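You operate a simulated robot arm through the tools that you are given. There is no shell and no other tool. Be economical: measure what you need, move in short steps, check, and stop when the job is done.

Carry out the task below with a simulated robot arm. There is one attempt and no reset: what you move stays moved.

TASK
Put the strip labelled "three" from the surface of the orange table with dark legs in the grey kit tray and the strip labelled "TWO" on top of the panel marked three.

It is judged by the outcome, as a careful person would: the job done as asked, and still so three seconds after it is handed in. It fails if anything else is knocked over, pushed out of place, dropped, spilled or broken.

THE ROBOT
A 6-joint arm with a two-finger parallel gripper, fixed in place. Base frame: the origin is at the foot of the arm, x ahead of it, y to its left, z up; the work surface is at about z = 82. Lengths are in cm, angles in degrees, forces in N, time in s.
With the tool pointing down near the work surface it reaches from about 24 to 64 cm from the base axis. Its first joint turns from -66.0 to 66.0 degrees. Payload 2.7 kg.
Tool frame: the origin (TCP) lies between the finger pads and is the grasp point; the fingertips stand 2.3 cm ahead of it; z points along the fingers, y is the line along which they close. The gripper opens to 9.4 cm. The fingers are 3.8 cm wide and 1 cm thick; the gripper's body (5.4 by 9.6 cm) begins 3.9 cm behind the TCP.
Orientation is that of the tool frame in the base frame, as a unit quaternion [x, y, z, w]. With the fingers straight down and closing along the base's y, the tool's x points along the base's -x, its y along +y and its z along -z.

THE INTERFACE
- The arm moves only by the tool send_rows. Its argument "plan" is a list of rows, each a list of 6 numbers: the shift along the tool's x, y, z in m, then the turn, a rotation vector about the tool's x, y, z in degrees. In form: [[dx, dy, dz, wx, wy, wz], ...]. A call has 1 to 10 rows; each row shifts and turns the commanded pose from where the row before left it, along the tool's axes as they then stand. "grip" is the opening, from 0 (shut) to 1 (fully open), set as the call begins (left out, the last holds). A row lasts 0.2 s, in which the tool goes at most 5 cm and 8.6 degrees; a call with a longer step from one row to the next is refused whole, and so is a gripper value outside its range. A pose out of reach is approached as far as the arm can. The call stops where the force on the tool passes 40 N (or 10 N more than at its start, if that is more) or the arm is blocked; 0.2 s more then pass. The fingers move at their own pace (about 4.5 cm/s each) and stop on an object; they squeeze with about 33 N. The grip force told is the motor's: it shows also when the fingers shut on nothing. Time passes only in rows, and 0.2 s behind the last, so rows that do not move let the fingers close. It gives the time, the measured TCP pose, the force on the tool (base axes), the opening and the grip force at its end, in the units of the frame above (readings bear some noise).
- Cameras (640 x 400 px; columns grow to the right, rows downward): "scene" is fixed at [8.61, -44.88, 139.11]; the picture's right is [0.60, -0.80, 0.00], its down [-0.54, -0.41, -0.73] and it looks along [0.59, 0.44, -0.68] (base axes); focal length 376 px, centre (320, 200). "wrist" rides on the gripper at [-3.9, 0, -4.4] in the tool frame; the picture's right is [0.00, -1.00, 0.00], its down [0.97, 0.00, -0.24] and it looks along [0.24, 0.00, 0.97] (tool axes); focal length 218 px, centre (320, 200).
- get_image(camera): a new picture of that camera. No time passes.
- pixel_to_xyz(camera, pixels): for up to 12 pixels [column, row] of the newest picture of that camera ("zoom" is the newest enlarged one), the place [x, y, z] in the base frame of the surface seen there, good to about 0.2 cm. No time passes.
- inspect(camera, box): a new picture of the part [left, top, right, bottom] of that camera's present view, enlarged. No time passes.
- sign_off(): hands the job in; it is judged then, once.

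Work in short steps. Measure before you move; look again where a grasp or a placing could have gone wrong, and mend it. You have 60 turns and 26 pictures in all, the two below and enlarged ones among them. Open the gripper and draw the arm clear of the work before you hand the job in, unless the task says otherwise; then end with one line.

The tools are called after "Emit:" by a JSON object that holds its "name" and its "arguments". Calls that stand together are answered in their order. send_rows: Moves the arm, as the interface text tells. Its arguments: {"type":"object","properties":{"plan":{"type":"array"},"grip":{"type":"number"}},"required":["plan"]} The other tools are called the same way: get_image (camera) takes a picture; pixel_to_xyz (camera, pixels) gives the place of the surface under pixels of a picture; inspect (camera, box) takes an enlarged picture of a part of a camera's view; sign_off () hands the job in.

At the start:

```text
time: 0.0
tool_pos: [37.1, 9.79, 104.6]
ee_rot: [0.0, 1.0, 0.001, -0.001]
ft_force: [-0.3, 0.0, -0.3]
finger_gap: 9.4
gripper_force: 0.0
```

scene: 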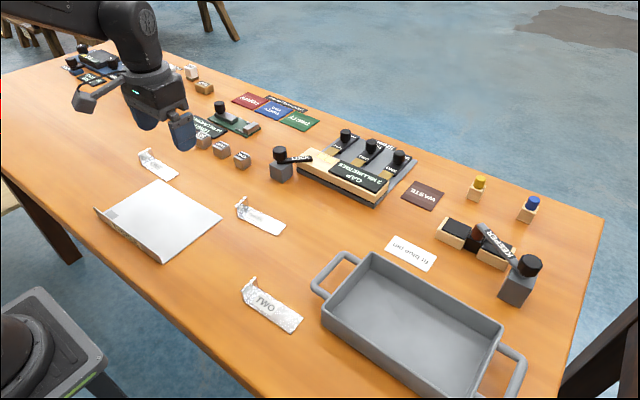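
wrist: 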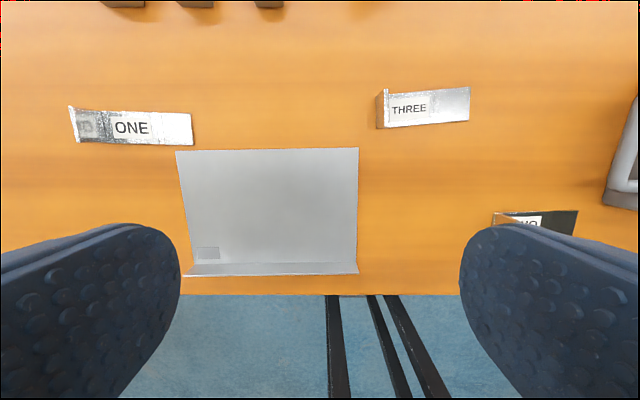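

I'll enlarge the strips and the panels in the scene to read their markings.

Emit:
{"name": "inspect", "arguments": {"camera": "scene", "box": [180, 80, 340, 180]}}

Emit:
{"name": "inspect", "arguments": {"camera": "scene", "box": [260, 110, 460, 235]}}

Emit:
{"name": "inspect", "arguments": {"camera": "scene", "box": [120, 140, 320, 340]}}

```text
4.00 times, centred on (260, 130) of scene
```

zoom: 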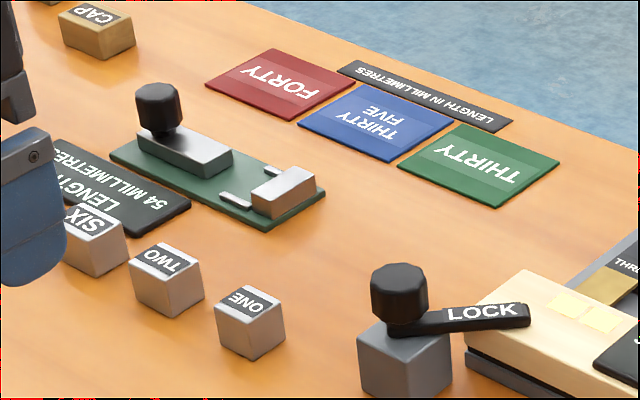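

```text
3.20 times, centred on (360, 172) of scene
```

zoom: 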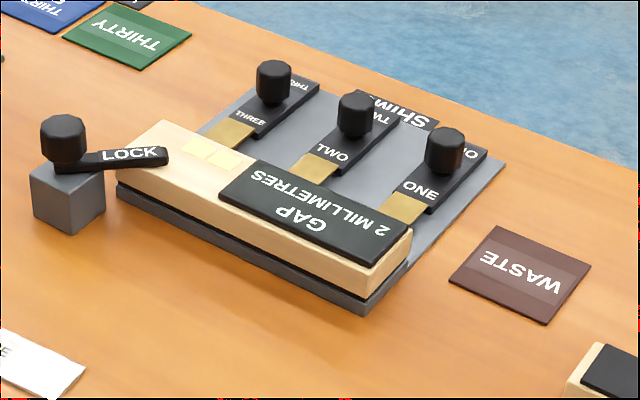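

```text
2.00 times, centred on (220, 240) of scene
```

zoom: 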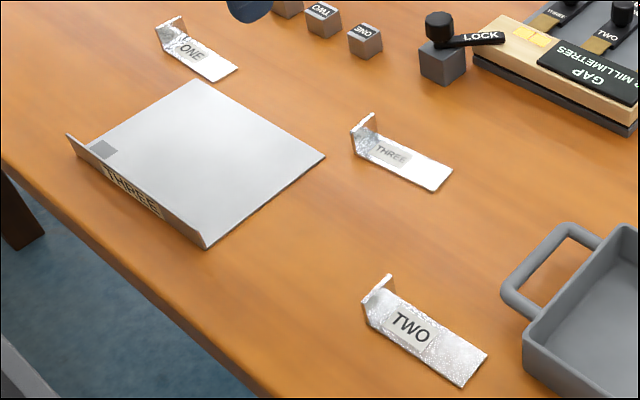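

The panel at (165,220) carries "THREE" on its lip. Next I'll read the label near the tray and measure the strips, panel and tray.

Emit:
{"name": "inspect", "arguments": {"camera": "scene", "box": [310, 220, 550, 400]}}

Emit:
{"name": "inspect", "arguments": {"camera": "scene", "box": [220, 185, 320, 345]}}

Emit:
{"name": "pixel_to_xyz", "arguments": {"camera": "scene", "pixels": [[160, 180], [222, 215], [163, 262], [95, 209], [160, 220], [163, 259], [410, 310], [374, 255], [502, 322], [323, 310], [480, 395], [360, 300]]}}

Emit:
{"name": "pixel_to_xyz", "arguments": {"camera": "wrist", "pixels": [[380, 95], [380, 125], [388, 110], [468, 90], [467, 119], [425, 107], [182, 155], [356, 152], [188, 270], [354, 268], [207, 253], [270, 268]]}}

```text
2.22 times, centred on (430, 310) of scene
```

zoom: 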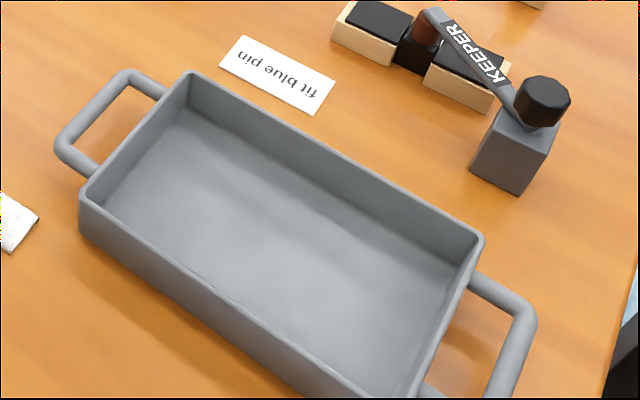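

```text
2.50 times, centred on (270, 265) of scene
```

zoom: 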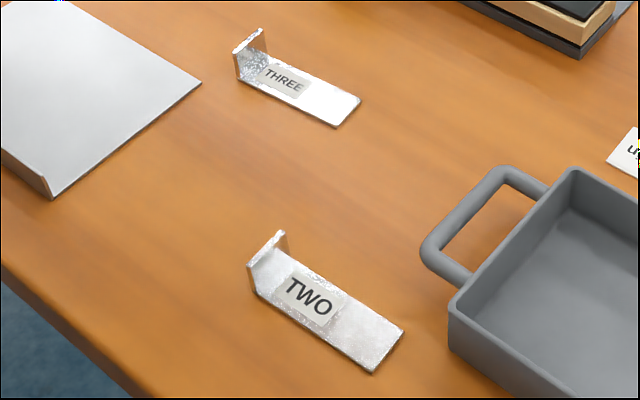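

```text
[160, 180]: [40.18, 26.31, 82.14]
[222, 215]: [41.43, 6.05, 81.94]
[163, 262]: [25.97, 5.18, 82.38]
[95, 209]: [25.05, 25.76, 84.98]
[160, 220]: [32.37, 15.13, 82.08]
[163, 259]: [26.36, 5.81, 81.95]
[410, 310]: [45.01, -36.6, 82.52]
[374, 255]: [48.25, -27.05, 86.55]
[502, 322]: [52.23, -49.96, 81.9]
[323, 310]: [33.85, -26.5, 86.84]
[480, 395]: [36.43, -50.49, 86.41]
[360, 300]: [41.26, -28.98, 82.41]
```

```text
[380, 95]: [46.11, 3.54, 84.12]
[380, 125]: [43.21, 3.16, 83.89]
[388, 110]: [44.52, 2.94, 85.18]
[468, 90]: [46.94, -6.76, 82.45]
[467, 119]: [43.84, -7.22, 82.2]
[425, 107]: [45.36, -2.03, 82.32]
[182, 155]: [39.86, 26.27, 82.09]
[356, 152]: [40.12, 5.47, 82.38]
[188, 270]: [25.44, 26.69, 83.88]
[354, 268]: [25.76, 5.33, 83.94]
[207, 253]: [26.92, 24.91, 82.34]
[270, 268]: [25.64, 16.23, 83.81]
```

The grey tray spans x 34 to 50, y -27 to -50, with its floor at z 82.5. Now I'll measure both strips in the zoom: tab tops at (263,35) and (282,235), bodies, and free ends.

Emit:
{"name": "pixel_to_xyz", "arguments": {"camera": "zoom", "pixels": [[281, 233], [251, 265], [268, 252], [256, 290], [403, 330], [372, 370], [312, 296], [262, 33], [237, 54], [250, 46], [360, 99], [337, 124]]}}

Emit:
{"name": "inspect", "arguments": {"camera": "wrist", "box": [360, 60, 480, 140]}}

```text
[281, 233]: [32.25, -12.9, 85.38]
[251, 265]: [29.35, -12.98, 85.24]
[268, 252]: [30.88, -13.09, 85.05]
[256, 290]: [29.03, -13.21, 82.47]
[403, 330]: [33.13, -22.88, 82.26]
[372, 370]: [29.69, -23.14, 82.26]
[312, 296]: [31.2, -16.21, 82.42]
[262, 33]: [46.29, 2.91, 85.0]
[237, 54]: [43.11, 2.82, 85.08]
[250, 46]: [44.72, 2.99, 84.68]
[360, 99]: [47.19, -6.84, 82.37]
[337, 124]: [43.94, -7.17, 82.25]
```

```text
5.00 times, centred on (420, 100) of wrist
```

zoom: 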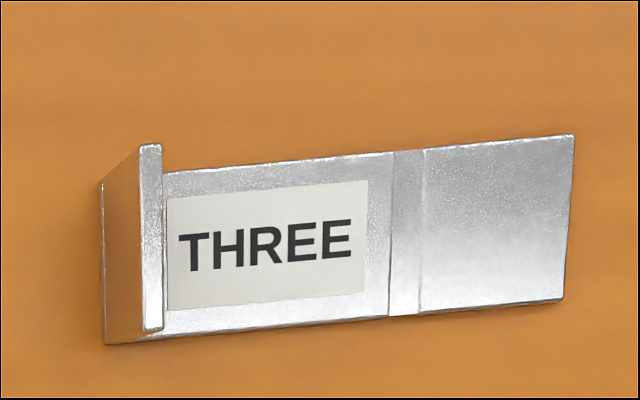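

THREE's tab is at (44.75, 2.95), top z 85.1, and the strip is turned about +4.6°. TWO's tab is at (30.85, -13.0), turned about +3°. I'll go above THREE's tab first.

Emit:
{"name": "send_rows", "arguments": {"plan": [[-0.0255, -0.0228, 0.02, 0, 0, 0], [-0.0255, -0.0228, 0.03, 0, 0, 0], [-0.0255, -0.0228, 0.03, 0, 0, 0], [0, 0, 0.02, 0, 0, -4.6], [0, 0, 0, 0, 0, 0]], "grip": 0.6}}

Emit:
{"name": "get_image", "arguments": {"camera": "wrist"}}

```text
time: 1.2
tool_pos: [44.48, 3.19, 94.42]
ee_rot: [-0.042, 0.999, 0.0, -0.001]
ft_force: [-0.1, 0.0, 0.9]
finger_gap: 5.65
gripper_force: 0.1
```

```text
17 pictures are left
```

wrist: 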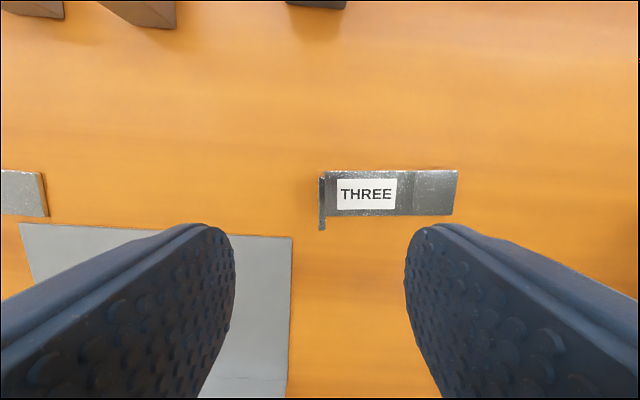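

The tool is aligned and the tab shows at (322,203), near the centre between the fingers. I'll go down in part, tips still above the tab, and check.

Emit:
{"name": "send_rows", "arguments": {"plan": [[-0.002, -0.001, 0.03, 0, 0, 0], [0, 0, 0.03, 0, 0, 0], [0, 0, 0, 0, 0, 0]]}}

Emit:
{"name": "get_image", "arguments": {"camera": "wrist"}}

Emit:
{"name": "pixel_to_xyz", "arguments": {"camera": "wrist", "pixels": [[322, 200]]}}

```text
time: 2.0
tool_pos: [45.01, 2.92, 88.54]
ee_rot: [-0.04, 0.999, 0.0, -0.001]
ft_force: [0.5, 0.3, 0.7]
finger_gap: 5.64
gripper_force: 0.2
```

```text
16 pictures are left
```

wrist: 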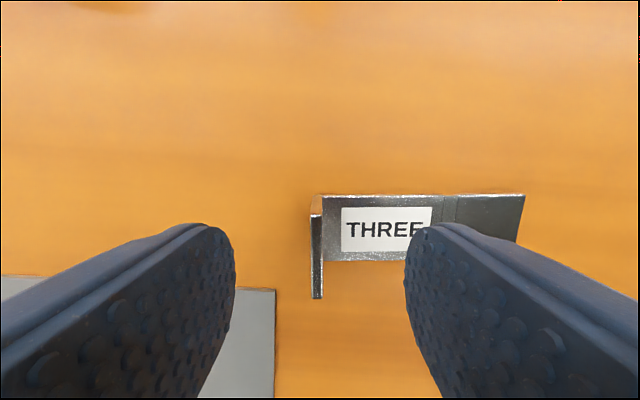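

```text
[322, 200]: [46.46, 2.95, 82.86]
```

The tab (column 317, rows 215–298) lies between the fingers. I'll descend to z of about 85.0 and close.

Emit:
{"name": "send_rows", "arguments": {"plan": [[0.002, 0, 0.02, 0, 0, 0], [0, 0, 0.0145, 0, 0, 0], [0, 0, 0, 0, 0, 0]]}}

Emit:
{"name": "send_rows", "arguments": {"plan": [[0, 0, 0, 0, 0, 0], [0, 0, 0, 0, 0, 0], [0, 0, 0, 0, 0, 0], [0, 0, 0, 0, 0, 0], [0, 0, 0, 0, 0, 0]], "grip": 0}}

```text
time: 2.8
tool_pos: [44.64, 2.87, 85.08]
ee_rot: [-0.041, 0.999, 0.0, 0.0]
ft_force: [-1.0, 0.0, 0.3]
finger_gap: 5.61
gripper_force: 0.0
```

```text
time: 4.0
tool_pos: [44.65, 2.77, 85.14]
ee_rot: [-0.041, 0.999, 0.0, 0.0]
ft_force: [0.5, 0.2, 0.2]
finger_gap: 0.43
gripper_force: 33.1
```

The fingers closed on the tab with a 0.43 cm gap. I'll lift gently and look.

Emit:
{"name": "send_rows", "arguments": {"plan": [[0, 0, -0.01, 0, 0, 0], [0, 0, -0.02, 0, 0, 0], [0, 0, -0.03, 0, 0, 0], [0, 0, -0.03, 0, 0, 0], [0, 0, 0, 0, 0, 0]]}}

Emit:
{"name": "get_image", "arguments": {"camera": "scene"}}

```text
time: 5.2
tool_pos: [44.68, 2.74, 94.32]
ee_rot: [-0.04, 0.999, 0.0, 0.001]
ft_force: [-0.1, -0.4, -1.3]
finger_gap: 0.43
gripper_force: 33.0
```

```text
15 pictures are left
```

scene: 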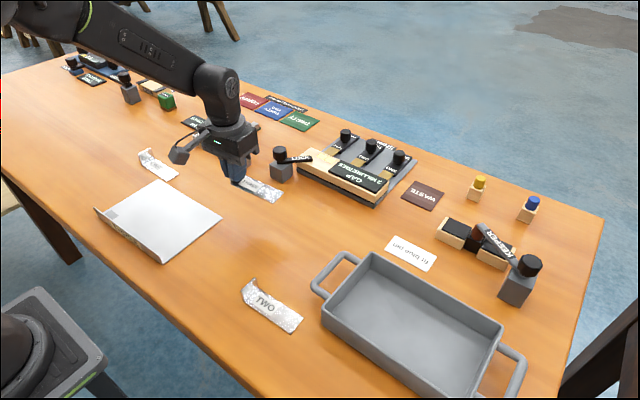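

The strip is held level at z 94. I'll carry it over the tray, aiming for the tab at (42, -34).

Emit:
{"name": "send_rows", "arguments": {"plan": [[0.0057, -0.03645, 0, 0, 0, 0], [0.0057, -0.03645, 0, 0, 0, 0], [0.0057, -0.03645, 0, 0, 0, 0], [0.0057, -0.03645, 0, 0, 0, 0], [0.0057, -0.03645, 0, 0, 0, 0], [0.0057, -0.03645, 0, 0, 0, 0], [0.0057, -0.03645, 0, 0, 0, 0], [0.0057, -0.03645, 0, 0, 0, 0], [0.0057, -0.03645, 0, 0, 0, 0], [0.0057, -0.03645, 0, 0, 0, 0]]}}

Emit:
{"name": "get_image", "arguments": {"camera": "scene"}}

```text
time: 7.4
tool_pos: [41.95, -34.26, 94.43]
ee_rot: [-0.041, 0.999, 0.0, 0.0]
ft_force: [0.1, -0.5, -0.7]
finger_gap: 0.44
gripper_force: 33.2
```

```text
14 pictures are left
```

scene: 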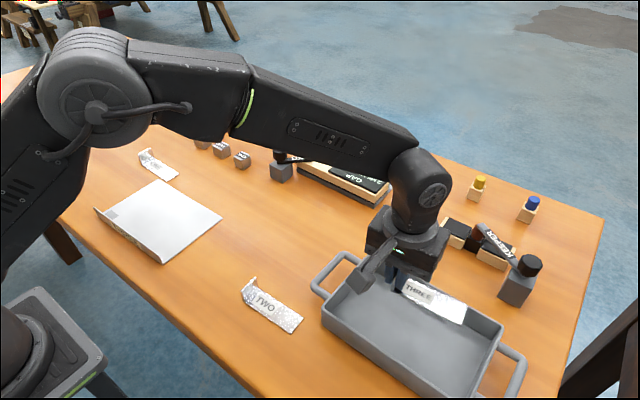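

The strip is over the tray. I'll lower by 8.6 cm to just above the floor, slowing at the end.

Emit:
{"name": "send_rows", "arguments": {"plan": [[0, 0, 0.03, 0, 0, 0], [0, 0, 0.03, 0, 0, 0], [0, 0, 0.015, 0, 0, 0], [0, 0, 0.006, 0, 0, 0], [0, 0, 0.005, 0, 0, 0], [0, 0, 0, 0, 0, 0]]}}

Emit:
{"name": "inspect", "arguments": {"camera": "scene", "box": [310, 220, 550, 400]}}

```text
time: 8.8
tool_pos: [41.89, -33.96, 85.55]
ee_rot: [-0.041, 0.999, 0.0, 0.001]
ft_force: [-0.2, 3.0, 10.7]
finger_gap: 0.39
gripper_force: 33.1
```

```text
2.22 times, centred on (430, 310) of scene
```

zoom: 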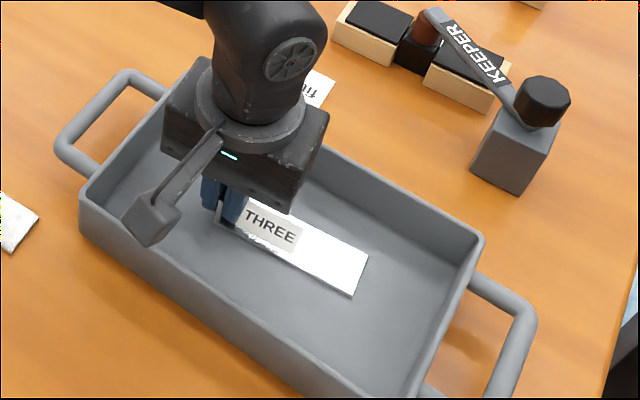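

Touchdown shows as a 10.7 N upward force. I'll open to 0.4 and rise straight up.

Emit:
{"name": "send_rows", "arguments": {"plan": [[0, 0, 0, 0, 0, 0], [0, 0, 0, 0, 0, 0], [0, 0, 0, 0, 0, 0], [0, 0, -0.01, 0, 0, 0], [0, 0, -0.03, 0, 0, 0], [0, 0, -0.04, 0, 0, 0], [0, 0, -0.03, 0, 0, 0], [0, 0, 0, 0, 0, 0]], "grip": 0.4}}

```text
time: 10.6
tool_pos: [42.09, -34.21, 96.42]
ee_rot: [-0.04, 0.999, 0.0, 0.0]
ft_force: [0.6, -0.3, -0.8]
finger_gap: 3.74
gripper_force: 0.1
```

Next I'll move above TWO's tab at (30.85, -13), trim the yaw to about 3° and look.

Emit:
{"name": "send_rows", "arguments": {"plan": [[0.01577, 0.03675, 0, 0, 0, 0], [0.01577, 0.03675, 0, 0, 0, 0], [0.01577, 0.03675, 0, 0, 0, 0], [0.01577, 0.03675, 0, 0, 0, 0], [0.01577, 0.03675, 0, 0, 0, 0], [0.01577, 0.03675, 0, 0, 0, 0], [0, 0, 0.04, 0, 0, 1.6], [0, 0, 0.035, 0, 0, 0], [0, 0, 0, 0, 0, 0]], "grip": 0.6}}

Emit:
{"name": "get_image", "arguments": {"camera": "wrist"}}

Emit:
{"name": "get_image", "arguments": {"camera": "scene"}}

```text
time: 12.6
tool_pos: [30.37, -13.07, 89.04]
ee_rot: [-0.026, 1.0, 0.0, -0.001]
ft_force: [-0.9, -0.2, 0.4]
finger_gap: 5.66
gripper_force: 0.0
```

```text
12 pictures are left
```

wrist: 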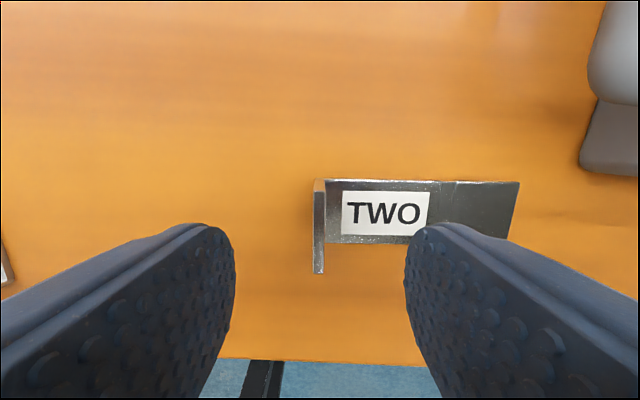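

```text
11 pictures are left
```

scene: 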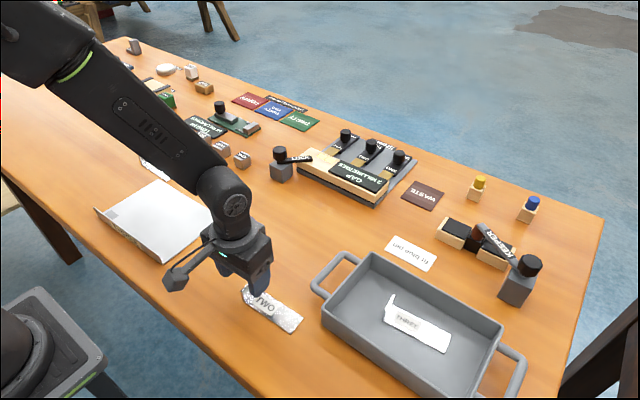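

THREE lies flat and upright in the tray. TWO's tab is at column 318. I'll shift 0.45 cm ahead, lower to z 85.05 and close.

Emit:
{"name": "send_rows", "arguments": {"plan": [[-0.0045, 0.0005, 0.015, 0, 0, 0], [0, 0, 0.015, 0, 0, 0], [0, 0, 0.0095, 0, 0, 0], [0, 0, 0, 0, 0, 0]]}}

Emit:
{"name": "send_rows", "arguments": {"plan": [[0, 0, 0, 0, 0, 0], [0, 0, 0, 0, 0, 0], [0, 0, 0, 0, 0, 0], [0, 0, 0, 0, 0, 0], [0, 0, 0, 0, 0, 0]], "grip": 0}}

```text
time: 13.6
tool_pos: [31.12, -12.89, 85.11]
ee_rot: [-0.026, 1.0, 0.0, 0.0]
ft_force: [0.4, -0.5, -0.6]
finger_gap: 5.65
gripper_force: 0.0
```

```text
time: 14.8
tool_pos: [30.97, -12.8, 85.04]
ee_rot: [-0.026, 1.0, 0.0, 0.0]
ft_force: [0.3, 0.0, 0.2]
finger_gap: 0.4
gripper_force: 33.1
```

TWO is gripped with a 0.4 cm gap. I'll lift 9 cm, then carry it over the panel to put the tab at (33.5, 21).

Emit:
{"name": "send_rows", "arguments": {"plan": [[0, 0, -0.01, 0, 0, 0], [0, 0, -0.02, 0, 0, 0], [0, 0, -0.03, 0, 0, 0], [0, 0, -0.03, 0, 0, 0], [0, 0, 0, 0, 0, 0]]}}

Emit:
{"name": "send_rows", "arguments": {"plan": [[-0.00426, 0.03362, 0, 0, 0, 0], [-0.00426, 0.03362, 0, 0, 0, 0], [-0.00426, 0.03362, 0, 0, 0, 0], [-0.00426, 0.03362, 0, 0, 0, 0], [-0.00426, 0.03362, 0, 0, 0, 0], [-0.00426, 0.03362, 0, 0, 0, 0], [-0.00426, 0.03362, 0, 0, 0, 0], [-0.00426, 0.03362, 0, 0, 0, 0], [-0.00426, 0.03362, 0, 0, 0, 0], [-0.00426, 0.03362, 0, 0, 0, 0]]}}

Emit:
{"name": "get_image", "arguments": {"camera": "scene"}}

Emit:
{"name": "get_image", "arguments": {"camera": "wrist"}}

```text
time: 16.0
tool_pos: [31.19, -12.78, 94.09]
ee_rot: [-0.026, 1.0, 0.0, 0.0]
ft_force: [-0.6, -0.2, -0.5]
finger_gap: 0.41
gripper_force: 33.0
```

```text
time: 18.2
tool_pos: [33.76, 20.93, 94.1]
ee_rot: [-0.026, 1.0, 0.0, 0.001]
ft_force: [-0.2, -0.7, -0.2]
finger_gap: 0.41
gripper_force: 32.9
```

```text
10 pictures are left
```

scene: 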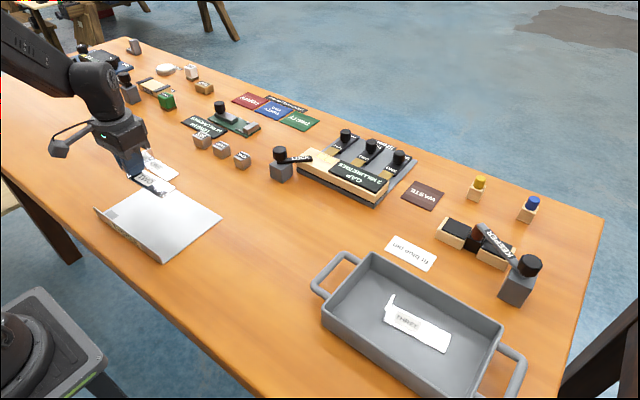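

```text
9 pictures are left
```

wrist: 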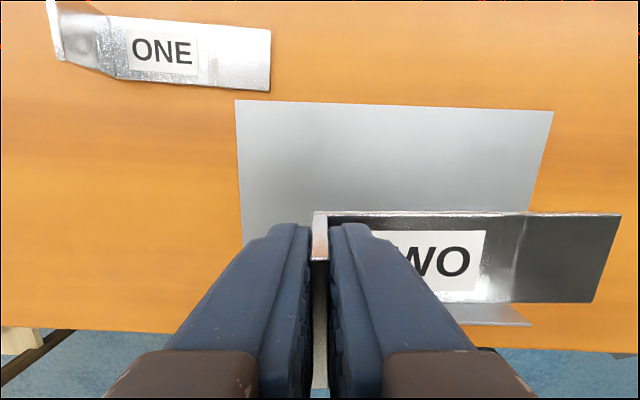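

TWO is level over the middle of the panel. I'll lower it, slowing for touchdown at z of about 85.3.

Emit:
{"name": "send_rows", "arguments": {"plan": [[0, 0, 0.03, 0, 0, 0], [0, 0, 0.03, 0, 0, 0], [0, 0, 0.018, 0, 0, 0], [0, 0, 0.006, 0, 0, 0], [0, 0, 0.003, 0, 0, 0], [0, 0, 0, 0, 0, 0]]}}

Emit:
{"name": "inspect", "arguments": {"camera": "scene", "box": [80, 130, 240, 270]}}

```text
time: 19.6
tool_pos: [33.72, 21.05, 85.49]
ee_rot: [-0.026, 1.0, 0.0, 0.0]
ft_force: [-3.5, 0.3, 8.3]
finger_gap: 0.37
gripper_force: 33.1
```

```text
2.86 times, centred on (160, 200) of scene
```

zoom: 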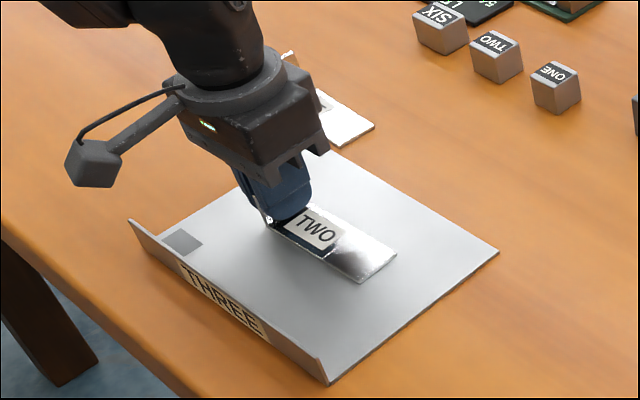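

TWO is resting on the panel with 8 N contact. I'll open and rise clear.

Emit:
{"name": "send_rows", "arguments": {"plan": [[0, 0, 0, 0, 0, 0], [0, 0, 0, 0, 0, 0], [0, 0, 0, 0, 0, 0], [0, 0, -0.01, 0, 0, 0], [0, 0, -0.03, 0, 0, 0], [0, 0, -0.045, 0, 0, 0], [0, 0, -0.045, 0, 0, 0], [0, 0, -0.045, 0, 0, 0], [0, 0, 0, 0, 0, 0], [0, 0, 0, 0, 0, 0]], "grip": 0.4}}

Emit:
{"name": "get_image", "arguments": {"camera": "scene"}}

Emit:
{"name": "get_image", "arguments": {"camera": "wrist"}}

```text
time: 21.8
tool_pos: [33.83, 21.26, 103.36]
ee_rot: [-0.027, 1.0, 0.0, -0.001]
ft_force: [0.2, 0.0, 0.0]
finger_gap: 3.78
gripper_force: 0.1
```

```text
7 pictures are left
```

scene: 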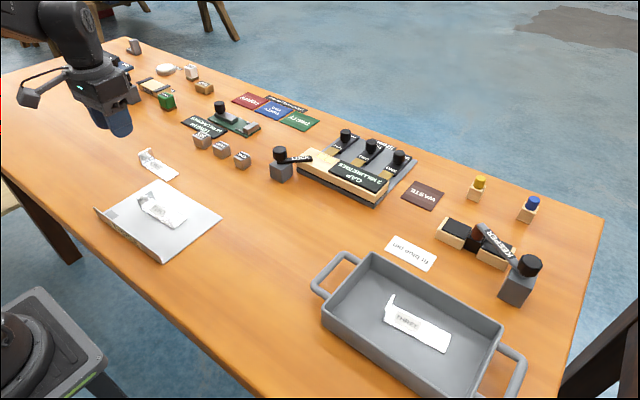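

```text
6 pictures are left
```

wrist: 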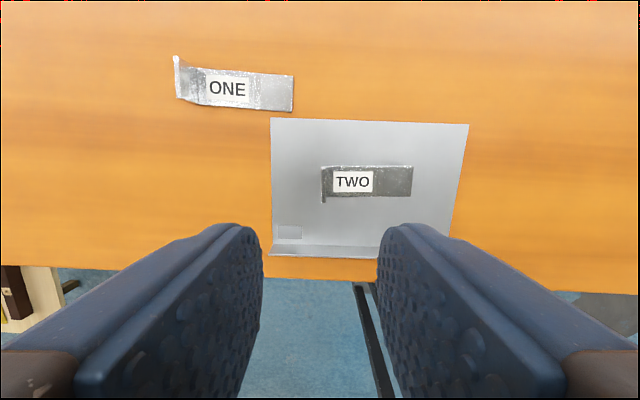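

Both strips lie where asked, nothing else has moved, and the arm is clear with the gripper open. I'm handing the job in.

Emit:
{"name": "sign_off", "arguments": {}}

```text
The job is handed in.
```

The strip labelled "THREE" is in the grey kit tray, and the strip labelled "TWO" is on top of the panel marked three.
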